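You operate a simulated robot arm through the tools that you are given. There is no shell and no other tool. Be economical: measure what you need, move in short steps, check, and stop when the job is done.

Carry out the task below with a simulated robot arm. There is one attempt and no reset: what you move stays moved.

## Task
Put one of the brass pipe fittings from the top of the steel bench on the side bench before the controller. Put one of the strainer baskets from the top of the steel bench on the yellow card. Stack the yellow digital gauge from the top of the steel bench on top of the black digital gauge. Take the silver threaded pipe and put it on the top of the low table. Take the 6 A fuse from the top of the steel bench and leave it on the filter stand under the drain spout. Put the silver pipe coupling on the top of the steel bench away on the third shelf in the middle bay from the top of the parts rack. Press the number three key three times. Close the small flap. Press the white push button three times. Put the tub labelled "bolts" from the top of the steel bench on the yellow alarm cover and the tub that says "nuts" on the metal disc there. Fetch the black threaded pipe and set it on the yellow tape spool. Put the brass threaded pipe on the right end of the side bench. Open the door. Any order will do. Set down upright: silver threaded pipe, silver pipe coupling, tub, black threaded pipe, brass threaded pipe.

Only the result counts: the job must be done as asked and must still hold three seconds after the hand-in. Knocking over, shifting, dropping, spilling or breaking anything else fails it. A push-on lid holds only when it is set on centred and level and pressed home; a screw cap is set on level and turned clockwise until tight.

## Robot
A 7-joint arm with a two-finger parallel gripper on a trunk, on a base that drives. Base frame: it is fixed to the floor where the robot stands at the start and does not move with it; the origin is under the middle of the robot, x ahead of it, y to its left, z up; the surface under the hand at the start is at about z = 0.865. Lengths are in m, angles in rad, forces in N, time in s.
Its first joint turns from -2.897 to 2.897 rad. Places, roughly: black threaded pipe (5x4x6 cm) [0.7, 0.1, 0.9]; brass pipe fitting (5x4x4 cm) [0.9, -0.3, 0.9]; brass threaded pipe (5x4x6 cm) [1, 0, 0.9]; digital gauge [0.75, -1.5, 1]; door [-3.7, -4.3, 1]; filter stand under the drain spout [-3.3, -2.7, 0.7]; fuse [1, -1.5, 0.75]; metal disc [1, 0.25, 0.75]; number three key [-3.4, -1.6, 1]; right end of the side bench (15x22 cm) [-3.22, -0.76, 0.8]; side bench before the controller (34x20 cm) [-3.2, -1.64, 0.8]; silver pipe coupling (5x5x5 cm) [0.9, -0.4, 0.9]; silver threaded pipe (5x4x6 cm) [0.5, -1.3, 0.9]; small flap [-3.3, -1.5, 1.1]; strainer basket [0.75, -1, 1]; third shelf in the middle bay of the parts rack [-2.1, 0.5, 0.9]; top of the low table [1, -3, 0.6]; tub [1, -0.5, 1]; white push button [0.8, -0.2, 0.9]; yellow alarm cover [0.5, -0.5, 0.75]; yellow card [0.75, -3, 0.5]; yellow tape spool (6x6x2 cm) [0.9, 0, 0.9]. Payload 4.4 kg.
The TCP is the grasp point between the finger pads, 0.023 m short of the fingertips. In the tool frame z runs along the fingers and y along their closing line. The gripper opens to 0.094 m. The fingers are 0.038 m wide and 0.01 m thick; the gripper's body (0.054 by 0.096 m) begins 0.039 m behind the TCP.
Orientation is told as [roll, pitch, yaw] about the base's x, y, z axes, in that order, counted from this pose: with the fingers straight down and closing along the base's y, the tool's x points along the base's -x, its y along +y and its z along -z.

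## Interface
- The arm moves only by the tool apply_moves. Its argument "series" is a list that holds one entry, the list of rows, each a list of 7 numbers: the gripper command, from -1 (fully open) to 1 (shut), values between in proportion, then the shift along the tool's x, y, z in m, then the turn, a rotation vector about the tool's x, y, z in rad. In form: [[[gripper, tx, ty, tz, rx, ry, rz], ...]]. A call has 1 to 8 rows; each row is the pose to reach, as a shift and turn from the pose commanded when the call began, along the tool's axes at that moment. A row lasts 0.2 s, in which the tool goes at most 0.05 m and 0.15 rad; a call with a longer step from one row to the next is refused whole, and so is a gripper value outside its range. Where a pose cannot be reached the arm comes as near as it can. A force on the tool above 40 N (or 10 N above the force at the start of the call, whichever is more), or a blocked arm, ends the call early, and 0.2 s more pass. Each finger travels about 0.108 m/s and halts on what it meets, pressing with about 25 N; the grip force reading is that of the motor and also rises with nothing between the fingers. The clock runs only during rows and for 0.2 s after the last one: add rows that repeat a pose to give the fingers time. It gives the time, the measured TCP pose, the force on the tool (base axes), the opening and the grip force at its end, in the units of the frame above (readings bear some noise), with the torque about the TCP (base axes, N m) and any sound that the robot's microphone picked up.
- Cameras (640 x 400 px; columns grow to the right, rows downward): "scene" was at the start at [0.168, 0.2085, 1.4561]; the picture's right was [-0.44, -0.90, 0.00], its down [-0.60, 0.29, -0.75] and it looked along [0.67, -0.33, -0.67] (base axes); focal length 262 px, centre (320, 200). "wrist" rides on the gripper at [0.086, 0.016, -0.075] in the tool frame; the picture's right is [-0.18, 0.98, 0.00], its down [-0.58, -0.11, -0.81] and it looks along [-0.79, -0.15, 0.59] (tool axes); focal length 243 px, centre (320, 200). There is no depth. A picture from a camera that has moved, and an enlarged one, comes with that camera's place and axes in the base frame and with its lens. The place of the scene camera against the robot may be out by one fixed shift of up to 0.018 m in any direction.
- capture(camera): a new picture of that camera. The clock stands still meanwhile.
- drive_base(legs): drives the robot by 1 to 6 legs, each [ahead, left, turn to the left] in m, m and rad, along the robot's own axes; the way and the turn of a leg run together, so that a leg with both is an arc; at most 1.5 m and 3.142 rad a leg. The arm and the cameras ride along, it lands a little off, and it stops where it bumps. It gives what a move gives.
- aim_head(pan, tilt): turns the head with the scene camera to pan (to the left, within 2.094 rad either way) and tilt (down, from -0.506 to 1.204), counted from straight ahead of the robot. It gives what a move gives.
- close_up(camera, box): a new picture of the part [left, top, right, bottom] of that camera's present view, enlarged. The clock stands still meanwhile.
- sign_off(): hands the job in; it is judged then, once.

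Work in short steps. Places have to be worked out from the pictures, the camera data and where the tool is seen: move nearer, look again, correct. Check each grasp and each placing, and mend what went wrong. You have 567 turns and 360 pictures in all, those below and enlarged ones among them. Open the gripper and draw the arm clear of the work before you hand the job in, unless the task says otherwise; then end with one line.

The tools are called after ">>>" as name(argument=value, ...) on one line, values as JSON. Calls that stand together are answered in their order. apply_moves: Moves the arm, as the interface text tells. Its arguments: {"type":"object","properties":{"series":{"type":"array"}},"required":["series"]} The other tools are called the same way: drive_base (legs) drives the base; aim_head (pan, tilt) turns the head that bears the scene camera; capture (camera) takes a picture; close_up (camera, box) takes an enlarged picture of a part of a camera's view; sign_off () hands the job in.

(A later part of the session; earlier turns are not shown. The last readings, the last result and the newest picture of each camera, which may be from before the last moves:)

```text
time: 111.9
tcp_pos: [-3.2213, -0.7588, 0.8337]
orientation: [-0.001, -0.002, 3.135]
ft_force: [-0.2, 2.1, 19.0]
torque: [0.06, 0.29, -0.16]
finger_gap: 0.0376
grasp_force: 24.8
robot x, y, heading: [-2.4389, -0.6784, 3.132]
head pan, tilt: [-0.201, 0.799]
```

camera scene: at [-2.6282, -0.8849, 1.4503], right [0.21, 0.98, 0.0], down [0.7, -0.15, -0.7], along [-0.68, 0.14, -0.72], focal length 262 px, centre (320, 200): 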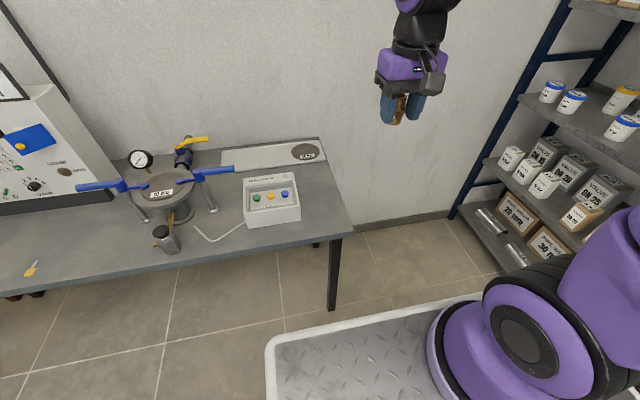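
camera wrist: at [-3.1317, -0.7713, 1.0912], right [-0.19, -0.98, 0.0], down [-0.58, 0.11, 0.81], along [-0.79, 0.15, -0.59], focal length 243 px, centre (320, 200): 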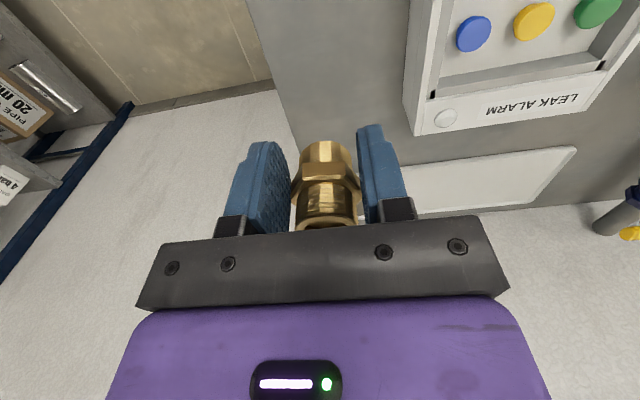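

Contact (surface z ≈ 0.80). I relieve, open moderately and rise.

>>> apply_moves(series=[[[1, 0, 0, -0.0012, 0, 0, 0], [0, 0, 0, -0.0012, 0, 0, 0], [-0.5, 0, 0, -0.0012, 0, 0, 0], [-0.5, 0, 0, -0.0012, 0, 0, 0], [-0.5, 0, 0, -0.04, 0, 0, 0], [-0.5, 0, 0, -0.08, 0, 0, 0], [-0.5, 0, 0, -0.12, 0, 0, 0], [-0.5, 0, 0, -0.16, 0, 0, 0]]])

>>> capture(camera="wrist")

```text
time: 113.7
tcp_pos: [-3.2232, -0.7599, 0.9936]
orientation: [0.0, 0.0, 3.135]
ft_force: [-0.9, -0.6, -0.3]
torque: [0.0, 0.01, -0.01]
finger_gap: 0.0707
grasp_force: 0.1
robot x, y, heading: [-2.44, -0.6767, 3.135]
head pan, tilt: [-0.201, 0.799]
```

```text
289 pictures are left
camera wrist: at [-3.1354, -0.775, 1.0699], right [-0.19, -0.98, 0.0], down [-0.58, 0.11, 0.81], along [-0.79, 0.15, -0.59], focal length 243 px, centre (320, 200)
```

wrist: 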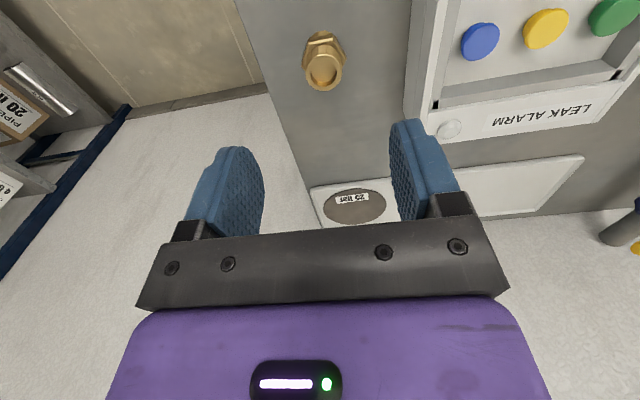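

Brass pipe stands at the bench's right end. With the hand free I now go to the controller: raise, retract and drive left along the bench.

>>> apply_moves(series=[[[-0.5, 0.02, 0, -0.04, 0, 0, 0], [-0.5, 0.045, 0, -0.08, 0, 0, 0], [-0.5, 0.075, 0, -0.115, 0, 0, 0], [-0.5, 0.105, 0, -0.15, 0, 0, 0], [-0.5, 0.135, 0, -0.185, 0, 0, 0], [-0.5, 0.165, 0, -0.22, 0, 0, 0], [-0.5, 0.2, 0, -0.25, 0, 0, 0]]])

>>> drive_base(legs=[[-0.05, 0, 0], [0, 0.85, 0]])

>>> aim_head(pan=0.1, tilt=0.5)

>>> capture(camera="scene")

```text
time: 115.3
tcp_pos: [-3.0223, -0.7603, 1.2446]
orientation: [0.0, 0.001, 3.135]
ft_force: [-1.2, 0.1, -1.0]
torque: [0.0, -0.06, -0.01]
finger_gap: 0.0704
grasp_force: 0.1
robot x, y, heading: [-2.4436, -0.6764, 3.135]
head pan, tilt: [-0.201, 0.799]
```

```text
time: 120.4
tcp_pos: [-2.9757, -1.6299, 1.2446]
orientation: [-0.002, 0.001, 3.138]
ft_force: [0.0, 0.0, 0.0]
torque: [0.03, 0.0, -0.04]
finger_gap: 0.0704
grasp_force: 0.0
robot x, y, heading: [-2.3969, -1.5476, 3.136]
head pan, tilt: [-0.201, 0.799]
```

```text
time: 121.2
tcp_pos: [-2.9769, -1.63, 1.2454]
orientation: [0.001, 0.0, 3.136]
ft_force: [0.9, 0.7, -0.2]
torque: [0.0, 0.0, -0.01]
finger_gap: 0.0705
grasp_force: 0.1
robot x, y, heading: [-2.3958, -1.5427, 3.135]
head pan, tilt: [0.099, 0.499]
```

```text
288 pictures are left
camera scene: at [-2.5953, -1.779, 1.4761], right [-0.09, 1.0, 0.0], down [0.48, 0.05, -0.88], along [-0.87, -0.08, -0.48], focal length 262 px, centre (320, 200)
```

scene: 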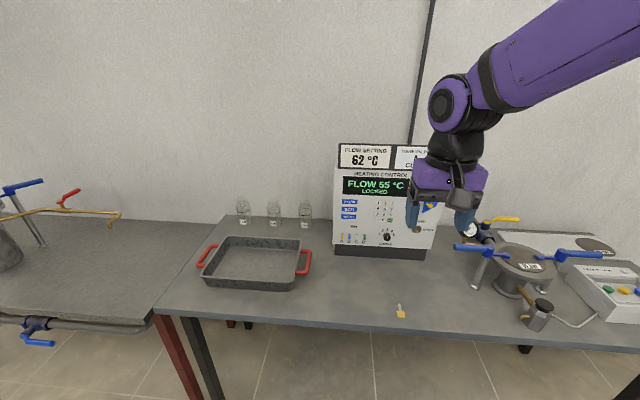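

Controller visible; I enlarge it.

>>> close_up(camera="scene", box=[325, 135, 453, 265])

>>> capture(camera="wrist")

```text
3.08 times, centred on (389, 200) of scene
camera zoom: at [-2.5953, -1.779, 1.4761], right [-0.09, 1.0, 0.0], down [0.48, 0.05, -0.88], along [-0.87, -0.08, -0.48], focal length 807 px, centre (108, 200)
```

zoom: 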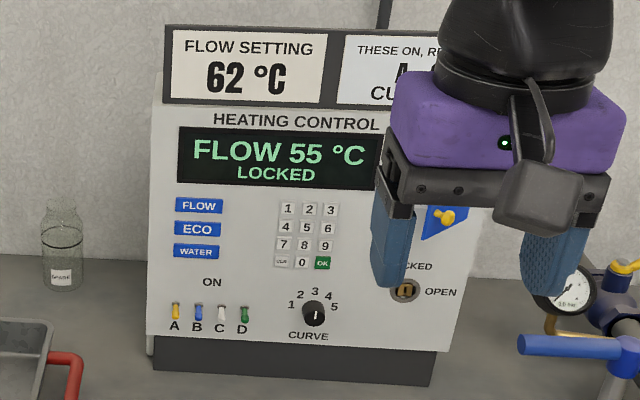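

```text
286 pictures are left
camera wrist: at [-2.89, -1.6451, 1.3203], right [-0.19, -0.98, 0.0], down [-0.58, 0.11, 0.81], along [-0.79, 0.15, -0.59], focal length 243 px, centre (320, 200)
```

wrist: 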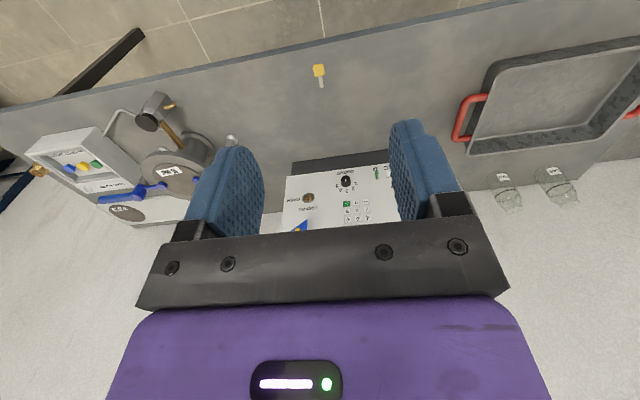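

The hand hides the flap; I move it aside and look closer.

>>> apply_moves(series=[[[1, 0, 0.045, 0, 0, 0, 0], [1, 0, 0.09, 0, 0, 0, 0], [1, 0, 0.135, 0, 0, 0, 0], [1, 0, 0.18, 0, 0, 0, 0], [1, 0, 0.225, 0, 0, 0, 0], [1, 0, 0.27, 0, 0, 0, 0], [1, 0, 0.31, 0, 0, 0, 0]]])

>>> close_up(camera="scene", box=[325, 135, 453, 265])

>>> close_up(camera="scene", box=[370, 190, 450, 250])

```text
time: 122.8
tcp_pos: [-2.9786, -1.9383, 1.2439]
orientation: [0.0, -0.003, 3.135]
ft_force: [0.2, 0.4, 0.7]
torque: [-0.03, -0.03, 0.03]
finger_gap: 0.0
grasp_force: 24.7
robot x, y, heading: [-2.3992, -1.5449, 3.136]
head pan, tilt: [0.099, 0.499]
```

```text
3.08 times, centred on (389, 200) of scene
camera zoom: at [-2.5952, -1.7783, 1.4763], right [-0.09, 1.0, 0.0], down [0.48, 0.04, -0.88], along [-0.87, -0.08, -0.48], focal length 807 px, centre (108, 200)
```

zoom: 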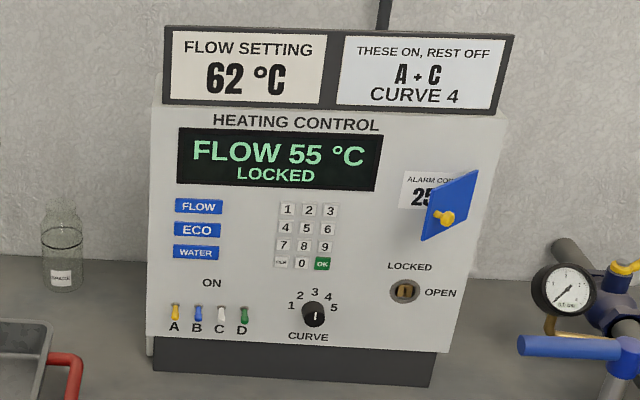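

```text
6.67 times, centred on (410, 220) of scene
camera zoom: at [-2.5952, -1.7783, 1.4763], right [-0.09, 1.0, 0.0], down [0.48, 0.04, -0.88], along [-0.87, -0.08, -0.48], focal length 1749 px, centre (-280, 67)
```

zoom: 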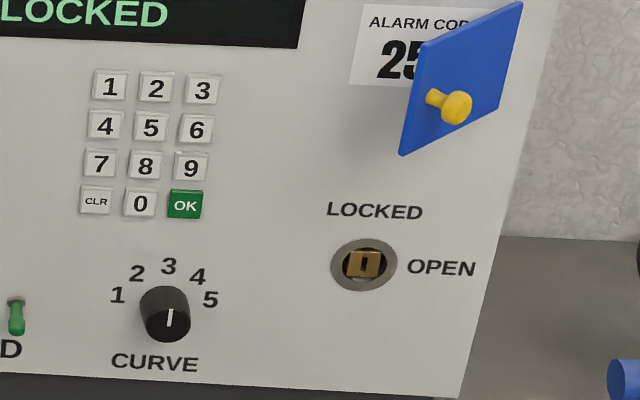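

The flap is hinged at its right edge and stands ~45° open; pushing its free edge in will shut it. First key 3: I bring closed fingers before the panel, tilted 45° forward.

>>> apply_moves(series=[[[1, 0, -0.045, 0.01, 0, -0.1, 0], [1, 0, -0.09, 0.02, 0, -0.2, 0], [1, 0, -0.135, 0.03, 0, -0.3, 0], [1, 0, -0.18, 0.04, 0, -0.4, 0], [1, 0, -0.225, 0.05, 0, -0.5, 0], [1, 0, -0.27, 0.06, 0, -0.6, 0], [1, 0, -0.315, 0.07, 0, -0.7, 0], [1, 0, -0.328, 0.1, 0, -0.785, 0]]])

>>> capture(camera="wrist")

```text
time: 124.6
tcp_pos: [-3.0122, -1.6328, 1.1652]
orientation: [-0.001, -0.784, 3.137]
ft_force: [0.6, 0.3, -0.1]
torque: [-0.02, -0.01, 0.04]
finger_gap: 0.0
grasp_force: 25.2
out of reach, approached as far as the arm can: row 7, 8
robot x, y, heading: [-2.3963, -1.5467, 3.14]
head pan, tilt: [0.099, 0.499]
```

```text
283 pictures are left
camera wrist: at [-2.8965, -1.6486, 1.1579], right [-0.14, -0.98, 0.13], down [0.16, 0.11, 0.98], along [-0.98, 0.15, 0.14], focal length 243 px, centre (320, 200)
```

wrist: 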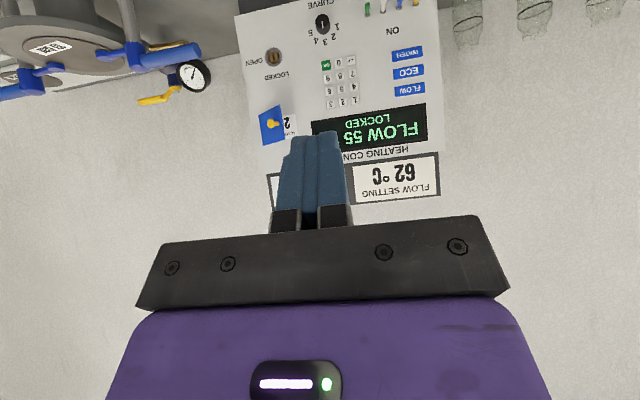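

I enlarge the wrist view to place key 3 precisely.

>>> close_up(camera="wrist", box=[240, 40, 400, 140])

```text
4.00 times, centred on (320, 90) of wrist
camera zoom: at [-2.8965, -1.6486, 1.1579], right [-0.14, -0.98, 0.13], down [0.16, 0.11, 0.98], along [-0.98, 0.15, 0.14], focal length 970 px, centre (320, 640)
```

zoom: 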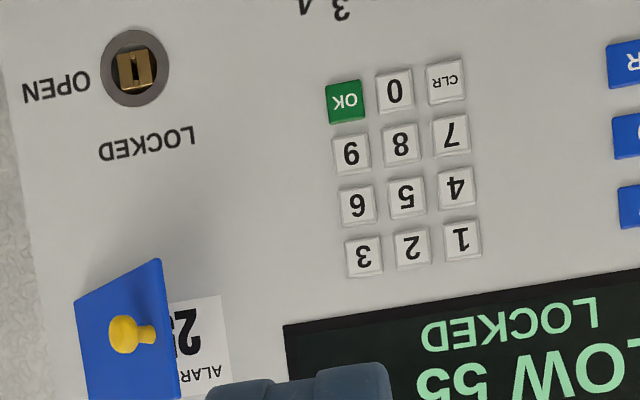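

Key 3 is near (-3.395, -1.612, 1.041). I bring the fingertips toward it, stopping ~5 cm short.

>>> apply_moves(series=[[[1, -0.018, -0.003, 0.0425, 0, 0, 0], [1, -0.036, -0.006, 0.085, 0, 0, 0], [1, -0.054, -0.009, 0.1275, 0, 0, 0], [1, -0.072, -0.012, 0.17, 0, 0, 0], [1, -0.09, -0.015, 0.2125, 0, 0, 0], [1, -0.108, -0.018, 0.255, 0, 0, 0], [1, -0.1265, -0.022, 0.2977, 0, 0, 0], [1, -0.1265, -0.022, 0.2977, 0, 0, 0]]])

>>> capture(camera="wrist")

>>> close_up(camera="scene", box=[325, 155, 453, 255])

```text
time: 126.4
tcp_pos: [-3.3129, -1.6129, 1.0447]
orientation: [0.0, -0.785, 3.137]
ft_force: [0.2, 0.3, -0.7]
torque: [0.02, 0.01, -0.01]
finger_gap: 0.0002
grasp_force: 25.1
robot x, y, heading: [-2.3951, -1.5465, 3.136]
head pan, tilt: [0.099, 0.499]
```

```text
281 pictures are left
camera wrist: at [-3.1985, -1.6279, 1.0369], right [-0.13, -0.98, 0.13], down [0.16, 0.11, 0.98], along [-0.98, 0.15, 0.14], focal length 243 px, centre (320, 200)
```

wrist: 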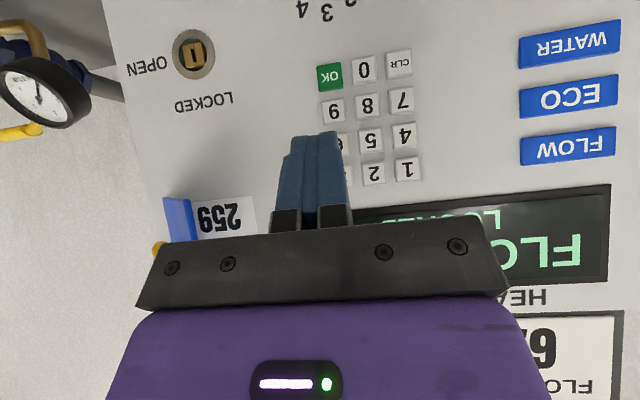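

```text
4.00 times, centred on (389, 205) of scene
camera zoom: at [-2.5952, -1.779, 1.4762], right [-0.09, 1.0, 0.0], down [0.48, 0.05, -0.88], along [-0.87, -0.08, -0.48], focal length 1050 px, centre (44, 180)
```

zoom: 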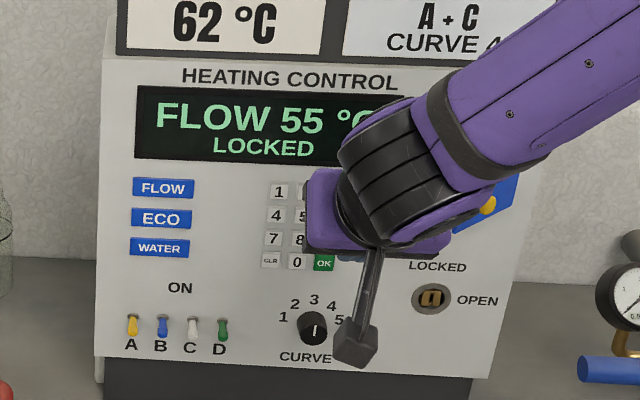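

Key 3 now measures about z 1.049, y -1.618; I adjust and close in 2 cm.

>>> apply_moves(series=[[[1, -0.0097, 0.003, 0.0044, 0, 0, 0], [1, -0.0194, 0.005, 0.0088, 0, 0, 0], [1, -0.0194, 0.005, 0.0088, 0, 0, 0]]])

>>> close_up(camera="wrist", box=[240, 60, 440, 230])

```text
time: 127.2
tcp_pos: [-3.3331, -1.617, 1.0513]
orientation: [0.001, -0.788, 3.138]
ft_force: [0.8, 0.2, -0.1]
torque: [0.02, 0.02, -0.04]
finger_gap: 0.0003
grasp_force: 24.8
robot x, y, heading: [-2.3952, -1.544, 3.133]
head pan, tilt: [0.099, 0.499]
```

```text
2.35 times, centred on (340, 145) of wrist
camera zoom: at [-3.2184, -1.6314, 1.0441], right [-0.13, -0.98, 0.13], down [0.16, 0.11, 0.98], along [-0.98, 0.15, 0.14], focal length 571 px, centre (273, 329)
```

zoom: 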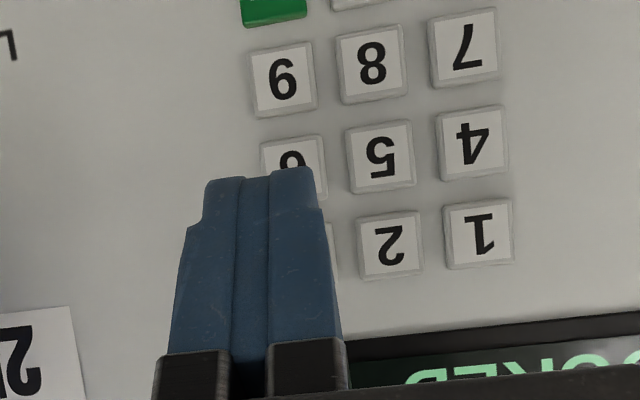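

The front corner is ~1 cm from key 3. I press in small steps along -x.

>>> apply_moves(series=[[[1, -0.0042, 0, 0.0042, 0, 0, 0], [1, -0.0071, 0, 0.0071, 0, 0, 0], [1, -0.0092, 0, 0.0092, 0, 0, 0], [1, -0.0106, 0, 0.0106, 0, 0, 0], [1, -0.012, 0, 0.012, 0, 0, 0]]])

>>> close_up(camera="wrist", box=[240, 60, 440, 230])

>>> close_up(camera="scene", box=[325, 155, 453, 255])

```text
time: 128.4
tcp_pos: [-3.349, -1.6158, 1.0519]
orientation: [0.0, -0.784, 3.138]
ft_force: [20.6, 0.7, -0.7]
torque: [-0.15, -0.11, 0.0]
finger_gap: 0.0
grasp_force: 25.4
robot x, y, heading: [-2.3963, -1.5491, 3.136]
head pan, tilt: [0.099, 0.499]
heard: click
```

```text
2.35 times, centred on (340, 145) of wrist
camera zoom: at [-3.2338, -1.6312, 1.0435], right [-0.13, -0.98, 0.13], down [0.16, 0.11, 0.98], along [-0.98, 0.15, 0.14], focal length 571 px, centre (273, 329)
```

zoom: 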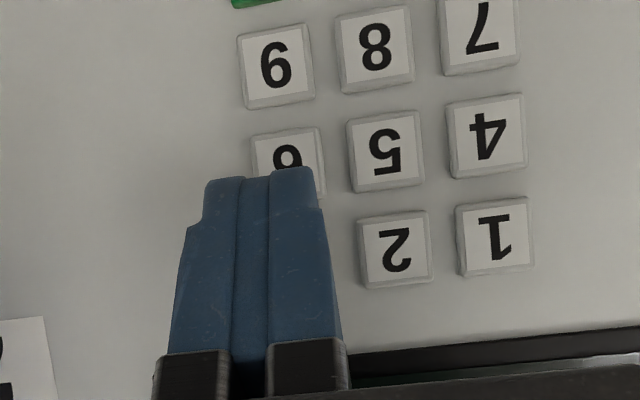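

```text
4.00 times, centred on (389, 205) of scene
camera zoom: at [-2.5942, -1.779, 1.4763], right [-0.09, 1.0, 0.0], down [0.48, 0.05, -0.88], along [-0.87, -0.08, -0.48], focal length 1050 px, centre (44, 180)
```

zoom: 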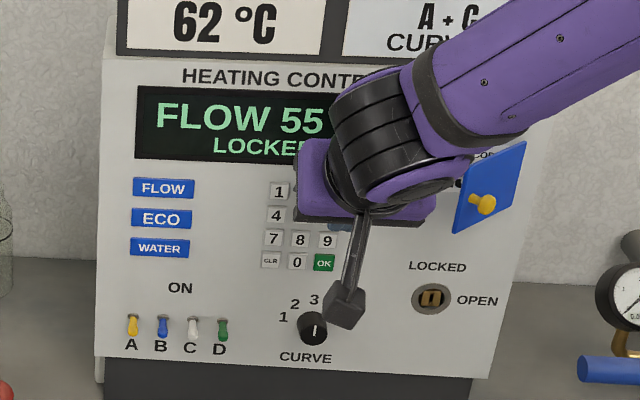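

Click heard, at the key-3 position. I release and press again.

>>> apply_moves(series=[[[1, 0.007, 0, -0.007, 0, 0, 0], [1, 0.0106, 0, -0.0106, 0, 0, 0], [1, 0.0106, 0, -0.0106, 0, 0, 0]]])

>>> apply_moves(series=[[[1, -0.0042, 0, 0.0042, 0, 0, 0], [1, -0.0071, 0, 0.0071, 0, 0, 0], [1, -0.0092, 0, 0.0092, 0, 0, 0], [1, -0.0106, 0, 0.0106, 0, 0, 0]]])

>>> apply_moves(series=[[[1, 0.007, 0, -0.007, 0, 0, 0], [1, 0.0106, 0, -0.0106, 0, 0, 0], [1, 0.0106, 0, -0.0106, 0, 0, 0]]])

>>> capture(camera="wrist")

```text
time: 129.2
tcp_pos: [-3.3328, -1.6147, 1.0516]
orientation: [0.0, -0.786, 3.136]
ft_force: [0.8, 0.6, 0.4]
torque: [0.04, 0.02, 0.02]
finger_gap: 0.0002
grasp_force: 24.8
robot x, y, heading: [-2.4005, -1.5471, 3.136]
head pan, tilt: [0.099, 0.499]
```

```text
time: 130.2
tcp_pos: [-3.3486, -1.6156, 1.0514]
orientation: [0.0, -0.784, 3.138]
ft_force: [14.6, 1.6, 0.2]
torque: [0.11, 0.01, -0.05]
finger_gap: 0.0
grasp_force: 24.6
robot x, y, heading: [-2.3961, -1.5448, 3.135]
head pan, tilt: [0.099, 0.499]
heard: click
```

```text
time: 131.0
tcp_pos: [-3.3345, -1.6159, 1.0506]
orientation: [0.001, -0.785, 3.138]
ft_force: [-0.6, -0.5, 0.7]
torque: [0.0, 0.0, 0.0]
finger_gap: 0.0002
grasp_force: 25.4
robot x, y, heading: [-2.397, -1.543, 3.137]
head pan, tilt: [0.099, 0.499]
```

```text
276 pictures are left
camera wrist: at [-3.2191, -1.6311, 1.0432], right [-0.13, -0.98, 0.13], down [0.16, 0.11, 0.98], along [-0.98, 0.15, 0.14], focal length 243 px, centre (320, 200)
```

wrist: 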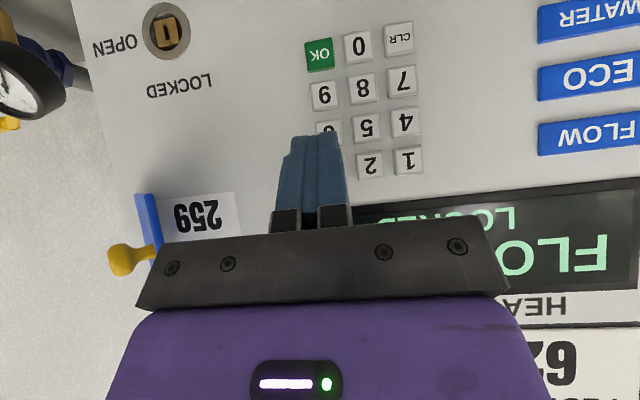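

Second click. Third press, then back off 8 cm.

>>> apply_moves(series=[[[1, -0.0042, 0, 0.0042, 0, 0, 0], [1, -0.0071, 0, 0.0071, 0, 0, 0], [1, -0.0092, 0, 0.0092, 0, 0, 0], [1, -0.0106, 0, 0.0106, 0, 0, 0]]])

>>> apply_moves(series=[[[1, 0.007, 0, -0.007, 0, 0, 0], [1, 0.02, 0, -0.02, 0, 0, 0], [1, 0.045, 0, -0.045, 0, 0, 0], [1, 0.08, 0, -0.08, 0, 0, 0]]])

>>> capture(camera="wrist")

>>> capture(camera="scene")

```text
time: 132.0
tcp_pos: [-3.3481, -1.6155, 1.0507]
orientation: [-0.001, -0.786, 3.138]
ft_force: [9.5, 1.3, 3.8]
torque: [0.0, 0.03, 0.01]
finger_gap: 0.0003
grasp_force: 25.1
robot x, y, heading: [-2.3991, -1.5467, 3.134]
head pan, tilt: [0.099, 0.499]
heard: click
```

```text
time: 133.0
tcp_pos: [-3.2343, -1.6143, 1.0519]
orientation: [-0.001, -0.786, 3.138]
ft_force: [-0.2, -0.1, -0.2]
torque: [0.0, -0.02, -0.02]
finger_gap: 0.0
grasp_force: 24.5
robot x, y, heading: [-2.4005, -1.5498, 3.135]
head pan, tilt: [0.099, 0.499]
```

```text
275 pictures are left
camera wrist: at [-3.1199, -1.63, 1.044], right [-0.13, -0.98, 0.13], down [0.16, 0.11, 0.98], along [-0.98, 0.15, 0.14], focal length 243 px, centre (320, 200)
```

wrist: 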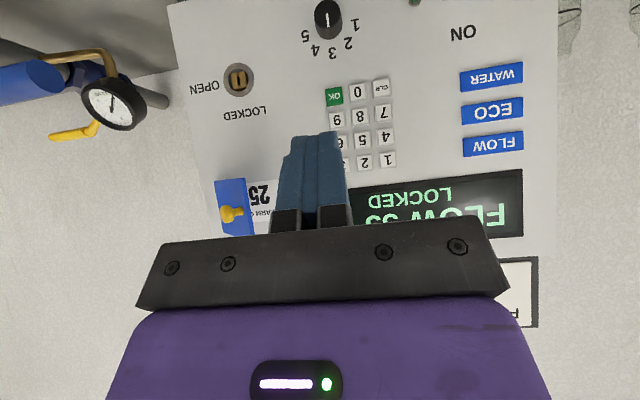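

```text
274 pictures are left
camera scene: at [-2.5958, -1.7792, 1.4761], right [-0.1, 1.0, 0.0], down [0.48, 0.05, -0.88], along [-0.87, -0.08, -0.48], focal length 262 px, centre (320, 200)
```

scene: 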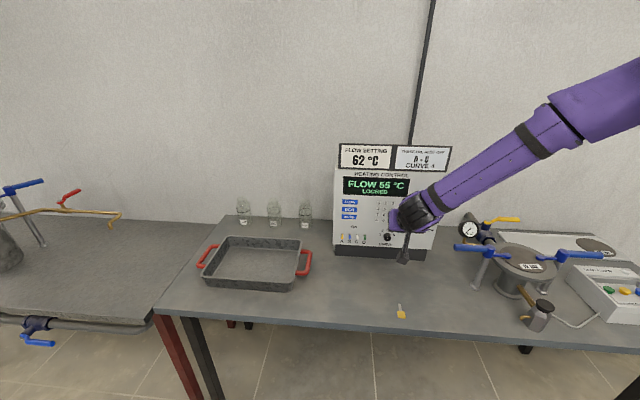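

Three clicks on key 3. Now the flap: its yellow knob head is near (-3.325, -1.517, 1.076). I line the fingertips up before it.

>>> apply_moves(series=[[[1, -0.0065, -0.032, -0.0065, 0, 0, 0], [1, -0.013, -0.064, -0.013, 0, 0, 0], [1, -0.019, -0.096, -0.019, 0, 0, 0], [1, -0.019, -0.096, -0.019, 0, 0, 0]]])

>>> capture(camera="wrist")

>>> close_up(camera="scene", box=[370, 180, 450, 240])

```text
time: 134.0
tcp_pos: [-3.2346, -1.5178, 1.077]
orientation: [0.0, -0.784, 3.138]
ft_force: [0.6, 0.2, 0.6]
torque: [0.0, 0.0, -0.02]
finger_gap: 0.0001
grasp_force: 24.2
robot x, y, heading: [-2.3966, -1.5504, 3.138]
head pan, tilt: [0.099, 0.499]
```

```text
273 pictures are left
camera wrist: at [-3.1205, -1.5336, 1.0688], right [-0.13, -0.98, 0.13], down [0.16, 0.11, 0.98], along [-0.98, 0.15, 0.14], focal length 243 px, centre (320, 200)
```

wrist: 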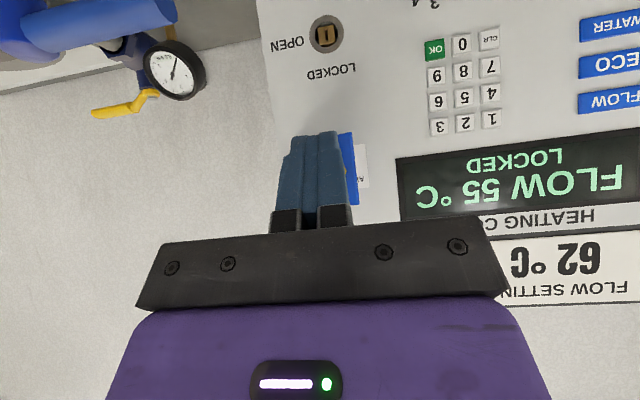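

```text
6.67 times, centred on (410, 210) of scene
camera zoom: at [-2.5954, -1.7791, 1.4762], right [-0.09, 1.0, 0.0], down [0.48, 0.05, -0.88], along [-0.87, -0.08, -0.48], focal length 1749 px, centre (-280, 133)
```

zoom: 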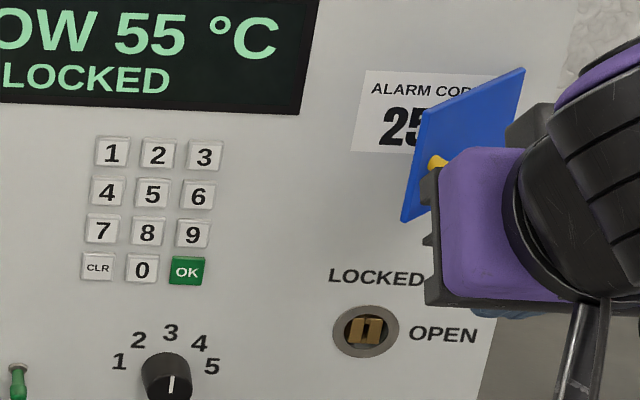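

The fingers face the knob just inside the flap's free edge. I push toward the panel.

>>> apply_moves(series=[[[1, -0.014, 0, 0.014, 0, 0, 0], [1, -0.028, 0, 0.028, 0, 0, 0], [1, -0.036, 0, 0.036, 0, 0, 0], [1, -0.042, 0, 0.042, 0, 0, 0], [1, -0.048, 0, 0.048, 0, 0, 0], [1, -0.054, 0, 0.054, 0, 0, 0]]])

>>> capture(camera="wrist")

>>> close_up(camera="scene", box=[370, 180, 450, 240])

```text
time: 135.4
tcp_pos: [-3.3111, -1.5191, 1.0783]
orientation: [0.001, -0.784, 3.136]
ft_force: [0.3, 0.2, 0.3]
torque: [-0.01, 0.01, -0.03]
finger_gap: 0.0003
grasp_force: 25.4
robot x, y, heading: [-2.3939, -1.5462, 3.131]
head pan, tilt: [0.099, 0.499]
```

```text
271 pictures are left
camera wrist: at [-3.1974, -1.5345, 1.0703], right [-0.14, -0.98, 0.13], down [0.16, 0.11, 0.98], along [-0.98, 0.15, 0.14], focal length 243 px, centre (320, 200)
```

wrist: 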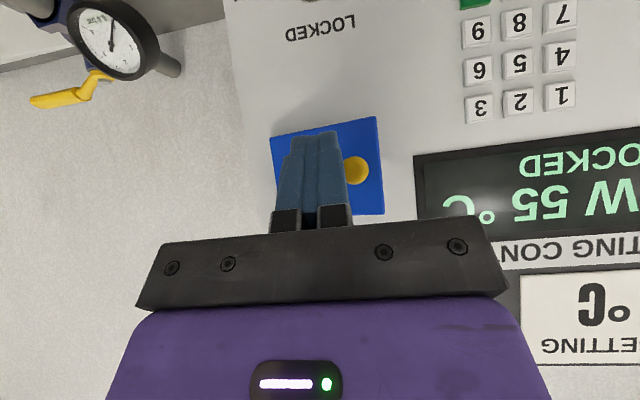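

```text
6.67 times, centred on (410, 210) of scene
camera zoom: at [-2.5953, -1.7789, 1.4762], right [-0.09, 1.0, 0.0], down [0.48, 0.05, -0.88], along [-0.87, -0.08, -0.48], focal length 1749 px, centre (-280, 133)
```

zoom: 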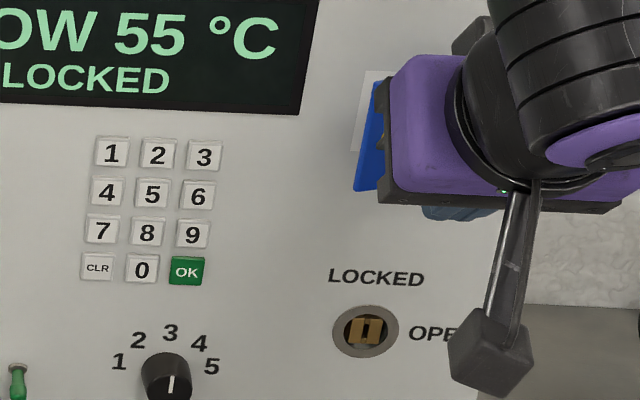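

The flap is swinging shut; I keep pushing until it meets the panel.

>>> apply_moves(series=[[[1, -0.005, 0, 0.005, 0, 0, 0], [1, -0.01, 0, 0.01, 0, 0, 0], [1, -0.015, 0, 0.015, 0, 0, 0], [1, -0.02, 0, 0.02, 0, 0, 0], [1, -0.024, 0, 0.024, 0, 0, 0], [1, -0.028, 0, 0.028, 0, 0, 0]]])

>>> capture(camera="wrist")

```text
time: 136.7
tcp_pos: [-3.3426, -1.5177, 1.0773]
orientation: [0.001, -0.781, 3.139]
ft_force: [26.6, 2.8, 8.1]
torque: [0.09, 0.22, -0.13]
finger_gap: 0.0
grasp_force: 25.4
robot x, y, heading: [-2.3968, -1.5469, 3.134]
head pan, tilt: [0.099, 0.499]
stopped in row 6: the force on the tool passed its limit at 47 N (the readings are from after the stop); the commanded pose is now the measured one
```

```text
269 pictures are left
camera wrist: at [-3.2286, -1.5335, 1.0693], right [-0.13, -0.98, 0.13], down [0.15, 0.11, 0.98], along [-0.98, 0.15, 0.14], focal length 243 px, centre (320, 200)
```

wrist: 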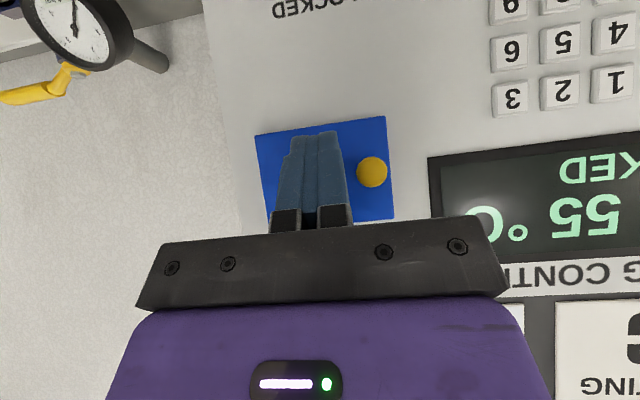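

It's pressed flat. I back off and check it stays shut.

>>> apply_moves(series=[[[1, 0.01, 0, -0.01, 0, 0, 0], [1, 0.04, 0, -0.04, 0, 0, 0], [1, 0.07, 0, -0.07, 0, 0, 0], [1, 0.1, 0, -0.1, 0, 0, 0], [1, 0.1, 0.04, -0.12, 0, 0, 0]]])

>>> capture(camera="wrist")

>>> close_up(camera="scene", box=[325, 135, 453, 265])

```text
time: 137.9
tcp_pos: [-3.1897, -1.559, 1.0867]
orientation: [0.0, -0.78, 3.136]
ft_force: [-0.1, 1.0, -1.3]
torque: [-0.01, 0.02, 0.06]
finger_gap: 0.0
grasp_force: 25.2
robot x, y, heading: [-2.3953, -1.5424, 3.138]
head pan, tilt: [0.099, 0.499]
```

```text
268 pictures are left
camera wrist: at [-3.0757, -1.5739, 1.0805], right [-0.14, -0.98, 0.13], down [0.15, 0.11, 0.98], along [-0.98, 0.15, 0.14], focal length 243 px, centre (320, 200)
```

wrist: 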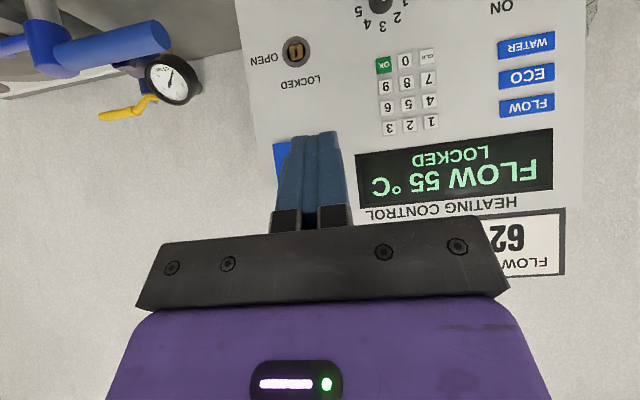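

```text
3.08 times, centred on (389, 200) of scene
camera zoom: at [-2.5954, -1.7782, 1.4763], right [-0.09, 1.0, 0.0], down [0.48, 0.04, -0.88], along [-0.87, -0.08, -0.48], focal length 807 px, centre (108, 200)
```

zoom: 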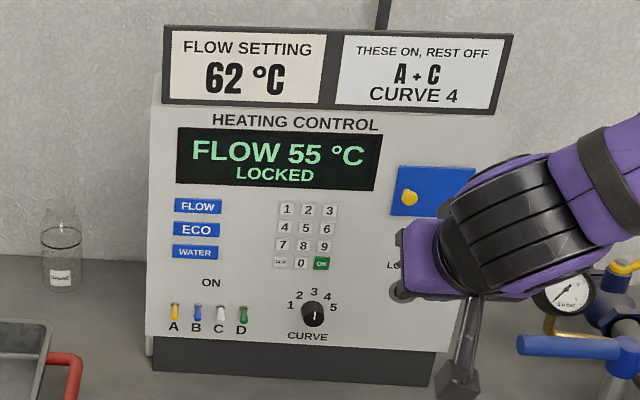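

The flap stays shut. I bring the arm back upright and look toward the door.

>>> apply_moves(series=[[[1, 0.004, 0, -0.04, 0, 0.1, 0], [1, 0.008, 0, -0.08, 0, 0.22, 0], [1, 0.012, 0, -0.12, 0, 0.34, 0], [1, 0.018, 0, -0.16, 0, 0.46, 0], [1, 0.023, 0, -0.2, 0, 0.58, 0], [1, 0.028, 0, -0.24, 0, 0.69, 0], [1, 0.028, 0, -0.24, 0, 0.785, 0]]])

>>> aim_head(pan=0.9, tilt=0.35)

>>> capture(camera="scene")

>>> aim_head(pan=1.6, tilt=0.45)

>>> capture(camera="scene")

```text
time: 139.5
tcp_pos: [-3.0005, -1.5598, 1.2406]
orientation: [0.001, 0.004, 3.137]
ft_force: [-0.3, -0.4, 0.5]
torque: [0.0, 0.01, 0.01]
finger_gap: 0.0
grasp_force: 25.3
robot x, y, heading: [-2.3977, -1.5446, 3.139]
head pan, tilt: [0.099, 0.499]
```

```text
time: 140.7
tcp_pos: [-3.0009, -1.5602, 1.2402]
orientation: [-0.001, 0.005, 3.139]
ft_force: [0.3, 0.8, -0.9]
torque: [0.03, 0.02, -0.03]
finger_gap: 0.0
grasp_force: 25.6
robot x, y, heading: [-2.3992, -1.5469, 3.138]
head pan, tilt: [0.901, 0.351]
```

```text
266 pictures are left
camera scene: at [-2.5626, -1.843, 1.4899], right [-0.78, 0.63, 0.0], down [0.22, 0.27, -0.94], along [-0.59, -0.73, -0.34], focal length 262 px, centre (320, 200)
```

scene: 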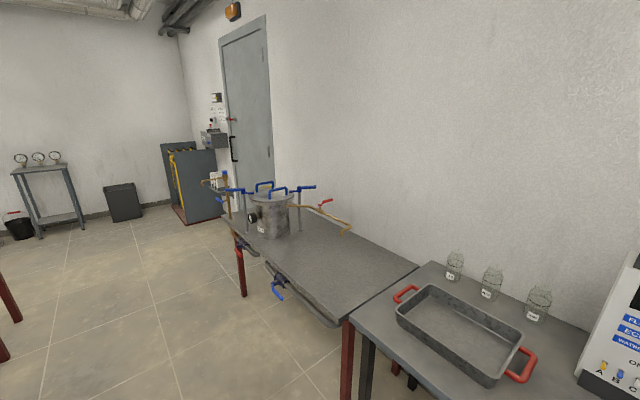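

```text
time: 141.7
tcp_pos: [-3.0009, -1.5591, 1.2412]
orientation: [-0.001, 0.003, 3.139]
ft_force: [0.7, -1.1, -0.2]
torque: [-0.01, -0.05, 0.03]
finger_gap: 0.0
grasp_force: 25.1
robot x, y, heading: [-2.3979, -1.5454, 3.131]
head pan, tilt: [1.6, 0.45]
```

```text
265 pictures are left
camera scene: at [-2.5021, -1.8622, 1.4807], right [-1.0, -0.02, 0.0], down [-0.01, 0.43, -0.9], along [0.02, -0.9, -0.44], focal length 262 px, centre (320, 200)
```

scene: 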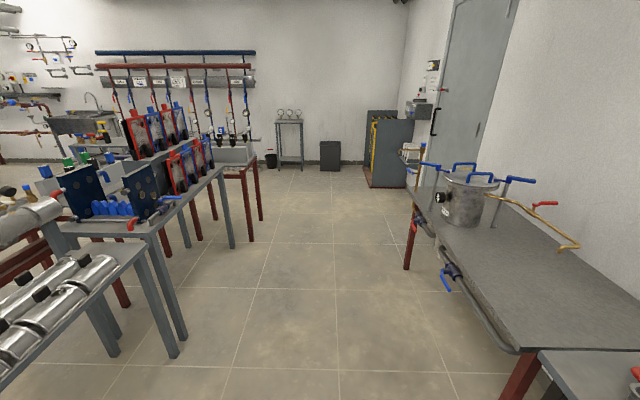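

The way ahead is clear. I zoom on the door handle.

>>> close_up(camera="scene", box=[380, 40, 540, 180])

```text
2.86 times, centred on (460, 110) of scene
camera zoom: at [-2.5021, -1.8622, 1.4807], right [-1.0, -0.02, 0.0], down [-0.01, 0.43, -0.9], along [0.02, -0.9, -0.44], focal length 750 px, centre (-80, 457)
```

zoom: 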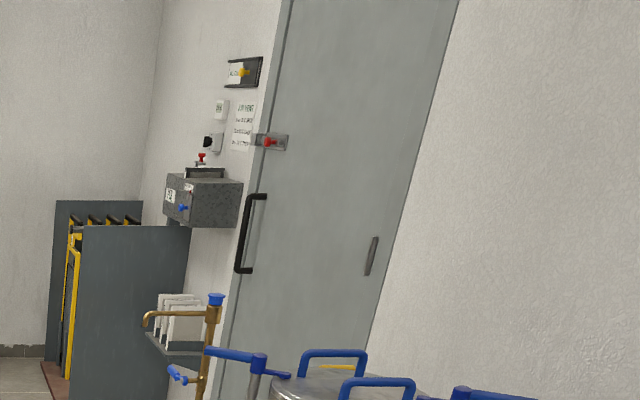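

A pull handle and a red-knobbed bolt are on the door. I drive down to it, keeping clear of the filter stand.

>>> drive_base(legs=[[-0.1, 0, 0], [0, 1.35, 0], [0, 1.2, 0]])

>>> aim_head(pan=0.3, tilt=0.25)

>>> capture(camera="scene")

```text
time: 155.0
tcp_pos: [-2.8709, -4.1466, 1.24]
orientation: [0.0, 0.007, -3.108]
ft_force: [-0.3, 0.3, -0.1]
torque: [0.01, -0.02, -0.02]
finger_gap: 0.0002
grasp_force: 25.3
robot x, y, heading: [-2.2643, -4.1086, -3.11]
head pan, tilt: [1.6, 0.45]
```

```text
time: 156.4
tcp_pos: [-2.8697, -4.1477, 1.2405]
orientation: [-0.002, 0.005, -3.109]
ft_force: [0.3, -0.2, -0.1]
torque: [-0.02, 0.0, 0.01]
finger_gap: 0.0
grasp_force: 24.3
robot x, y, heading: [-2.267, -4.1124, -3.109]
head pan, tilt: [0.3, 0.25]
```

```text
263 pictures are left
camera scene: at [-2.4543, -4.3688, 1.4993], right [-0.33, 0.94, 0.0], down [0.23, 0.08, -0.97], along [-0.92, -0.32, -0.25], focal length 262 px, centre (320, 200)
```

scene: 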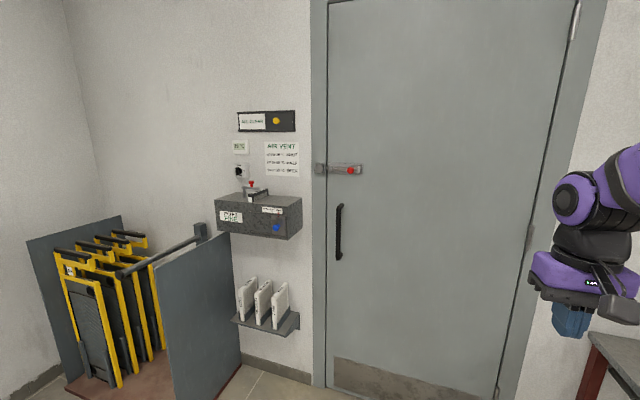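

Zooming on the bolt and handle.

>>> close_up(camera="scene", box=[300, 145, 380, 195])

>>> close_up(camera="scene", box=[220, 100, 380, 270])

```text
8.00 times, centred on (340, 170) of scene
camera zoom: at [-2.4543, -4.3688, 1.4993], right [-0.33, 0.94, 0.0], down [0.23, 0.08, -0.97], along [-0.92, -0.32, -0.25], focal length 2099 px, centre (160, 440)
```

zoom: 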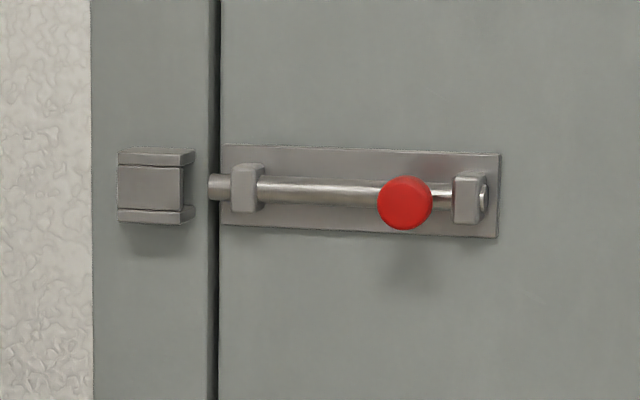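

```text
2.35 times, centred on (300, 185) of scene
camera zoom: at [-2.4543, -4.3688, 1.4993], right [-0.33, 0.94, 0.0], down [0.23, 0.08, -0.97], along [-0.92, -0.32, -0.25], focal length 617 px, centre (367, 235)
```

zoom: 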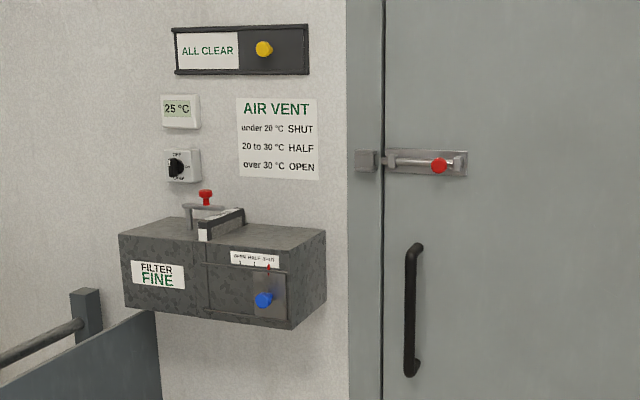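

The bolt is already drawn; the door has a vertical pull handle near (-3.65, -4.68, 1.02), hinges on the right. I drive opposite the handle and tip the tool horizontal.

>>> drive_base(legs=[[0, 0.5, -0.033]])

>>> apply_moves(series=[[[-1, -0.025, 0, 0.01, 0, -0.131, 0], [-1, -0.05, 0, 0.02, 0, -0.262, 0], [-1, -0.075, 0, 0.03, 0, -0.393, 0], [-1, -0.1, 0, 0.04, 0, -0.524, 0], [-1, -0.125, 0, 0.05, 0, -0.655, 0], [-1, -0.15, 0, 0.06, 0, -0.785, 0]]])

>>> apply_moves(series=[[[-1, 0.005, 0, 0.02, 0, -0.131, 0], [-1, 0.01, 0, 0.04, 0, -0.262, 0], [-1, 0.013, 0, 0.06, 0, -0.393, 0], [-1, 0.017, 0, 0.075, 0, -0.524, 0], [-1, 0.021, 0, 0.092, 0, -0.655, 0], [-1, 0.021, 0, 0.092, 0, -0.785, 0], [-1, 0.021, 0, 0.092, 0, -0.785, 0]]])

>>> capture(camera="wrist")

```text
time: 159.3
tcp_pos: [-2.8615, -4.6225, 1.2406]
orientation: [0.0, 0.005, -3.133]
ft_force: [0.5, -0.5, 0.3]
torque: [-0.01, 0.01, 0.02]
finger_gap: 0.0002
grasp_force: 25.2
robot x, y, heading: [-2.2569, -4.6013, -3.13]
head pan, tilt: [0.3, 0.25]
```

```text
time: 160.7
tcp_pos: [-3.0075, -4.618, 1.1741]
orientation: [0.11, -0.733, 2.952]
ft_force: [-1.7, 0.6, 1.5]
torque: [-0.02, -0.09, 0.03]
finger_gap: 0.0939
grasp_force: 0.0
robot x, y, heading: [-2.2564, -4.6018, -3.131]
head pan, tilt: [0.3, 0.25]
```

```text
time: 162.3
tcp_pos: [-3.0556, -4.6456, 1.104]
orientation: [-0.281, -1.563, -2.868]
ft_force: [1.0, -2.1, 1.4]
torque: [0.02, 0.04, -0.1]
finger_gap: 0.0941
grasp_force: 0.0
out of reach, approached as far as the arm can: row 5, 6, 7
robot x, y, heading: [-2.2548, -4.6034, -3.134]
head pan, tilt: [0.3, 0.25]
```

```text
260 pictures are left
camera wrist: at [-2.9808, -4.6608, 1.0181], right [-0.01, -0.98, 0.18], down [0.8, 0.1, 0.59], along [-0.6, 0.15, 0.79], focal length 243 px, centre (320, 200)
```

wrist: 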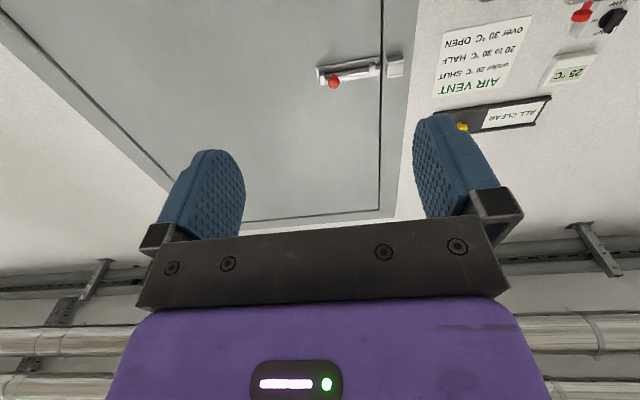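

With a 45° tilt the wrist camera looks straight ahead, which suits gripping the vertical bar too; I go back to 45°.

>>> apply_moves(series=[[[-1, 0, 0, 0, 0, 0.131, 0], [-1, 0, 0, 0, 0, 0.262, 0], [-1, 0, 0, 0, 0, 0.393, 0], [-1, 0, 0, 0, 0, 0.524, 0], [-1, 0, 0, 0, 0, 0.655, 0], [-1, 0, 0, 0, 0, 0.785, 0], [-1, 0, 0, 0, 0, 0.785, 0]]])

>>> capture(camera="wrist")

```text
time: 163.9
tcp_pos: [-3.0561, -4.645, 1.1032]
orientation: [0.001, -0.779, -3.132]
ft_force: [0.0, 1.0, -0.7]
torque: [-0.01, -0.01, -0.03]
finger_gap: 0.0942
grasp_force: 0.0
robot x, y, heading: [-2.2546, -4.6019, -3.133]
head pan, tilt: [0.3, 0.25]
```

```text
259 pictures are left
camera wrist: at [-2.9417, -4.659, 1.0964], right [-0.12, -0.98, 0.13], down [0.15, 0.11, 0.98], along [-0.98, 0.14, 0.14], focal length 243 px, centre (320, 200)
```

wrist: 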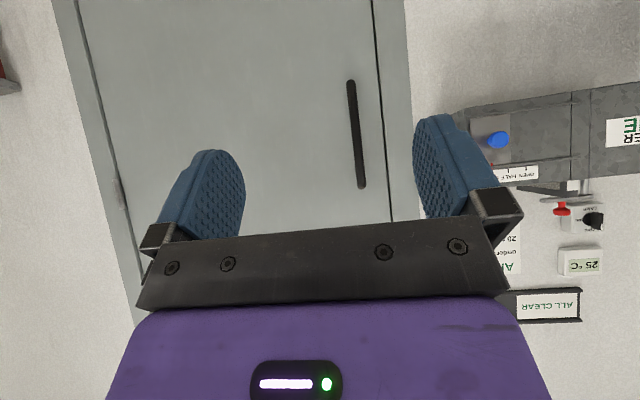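

The handle bar is at about (-3.64, -4.683, 1.03). I drive ahead 0.42 m and look again.

>>> drive_base(legs=[[0.42, 0, 0]])

>>> capture(camera="wrist")

```text
time: 166.5
tcp_pos: [-3.4726, -4.6479, 1.1029]
orientation: [0.0, -0.78, -3.133]
ft_force: [-0.2, -0.1, -0.9]
torque: [0.01, 0.0, 0.0]
finger_gap: 0.0938
grasp_force: 0.2
robot x, y, heading: [-2.6696, -4.6053, -3.132]
head pan, tilt: [0.3, 0.25]
```

```text
258 pictures are left
camera wrist: at [-3.357, -4.6623, 1.0962], right [-0.12, -0.98, 0.13], down [0.15, 0.11, 0.98], along [-0.98, 0.14, 0.14], focal length 243 px, centre (320, 200)
```

wrist: 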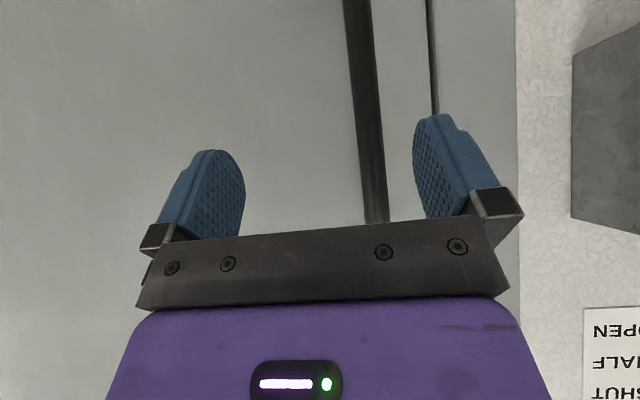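

I move the open fingers around the bar at z ≈ 1.07.

>>> apply_moves(series=[[[-1, -0.023, 0.0095, 0.0345, 0, 0, 0], [-1, -0.046, 0.019, 0.069, 0, 0, 0], [-1, -0.069, 0.0285, 0.1035, 0, 0, 0], [-1, -0.0916, 0.038, 0.138, 0, 0, 0], [-1, -0.0916, 0.038, 0.138, 0, 0, 0]]])

>>> capture(camera="wrist")

>>> capture(camera="scene")

```text
time: 167.3
tcp_pos: [-3.579, -4.6738, 1.08]
orientation: [-0.001, -0.777, -3.134]
ft_force: [45.0, 13.9, 23.1]
torque: [-1.14, 3.08, 0.36]
finger_gap: 0.0939
grasp_force: 0.1
robot x, y, heading: [-2.6706, -4.6069, -3.133]
head pan, tilt: [0.3, 0.25]
stopped in row 4: the force on the tool passed its limit at 284 N (the readings are from after the stop); the commanded pose is now the measured one
```

```text
257 pictures are left
camera wrist: at [-3.4639, -4.6889, 1.0729], right [-0.13, -0.98, 0.13], down [0.15, 0.11, 0.98], along [-0.98, 0.14, 0.13], focal length 243 px, centre (320, 200)
```

wrist: 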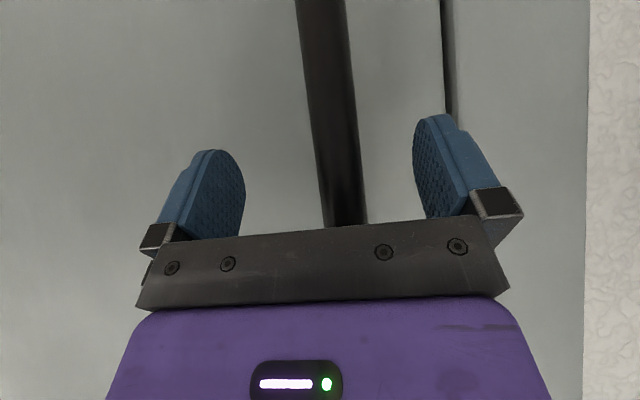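

```text
256 pictures are left
camera scene: at [-2.8625, -4.8565, 1.4999], right [-0.3, 0.95, 0.0], down [0.23, 0.07, -0.97], along [-0.92, -0.29, -0.24], focal length 262 px, centre (320, 200)
```

scene: 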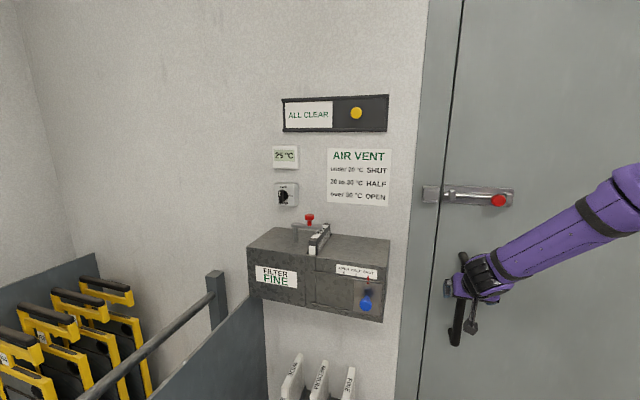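

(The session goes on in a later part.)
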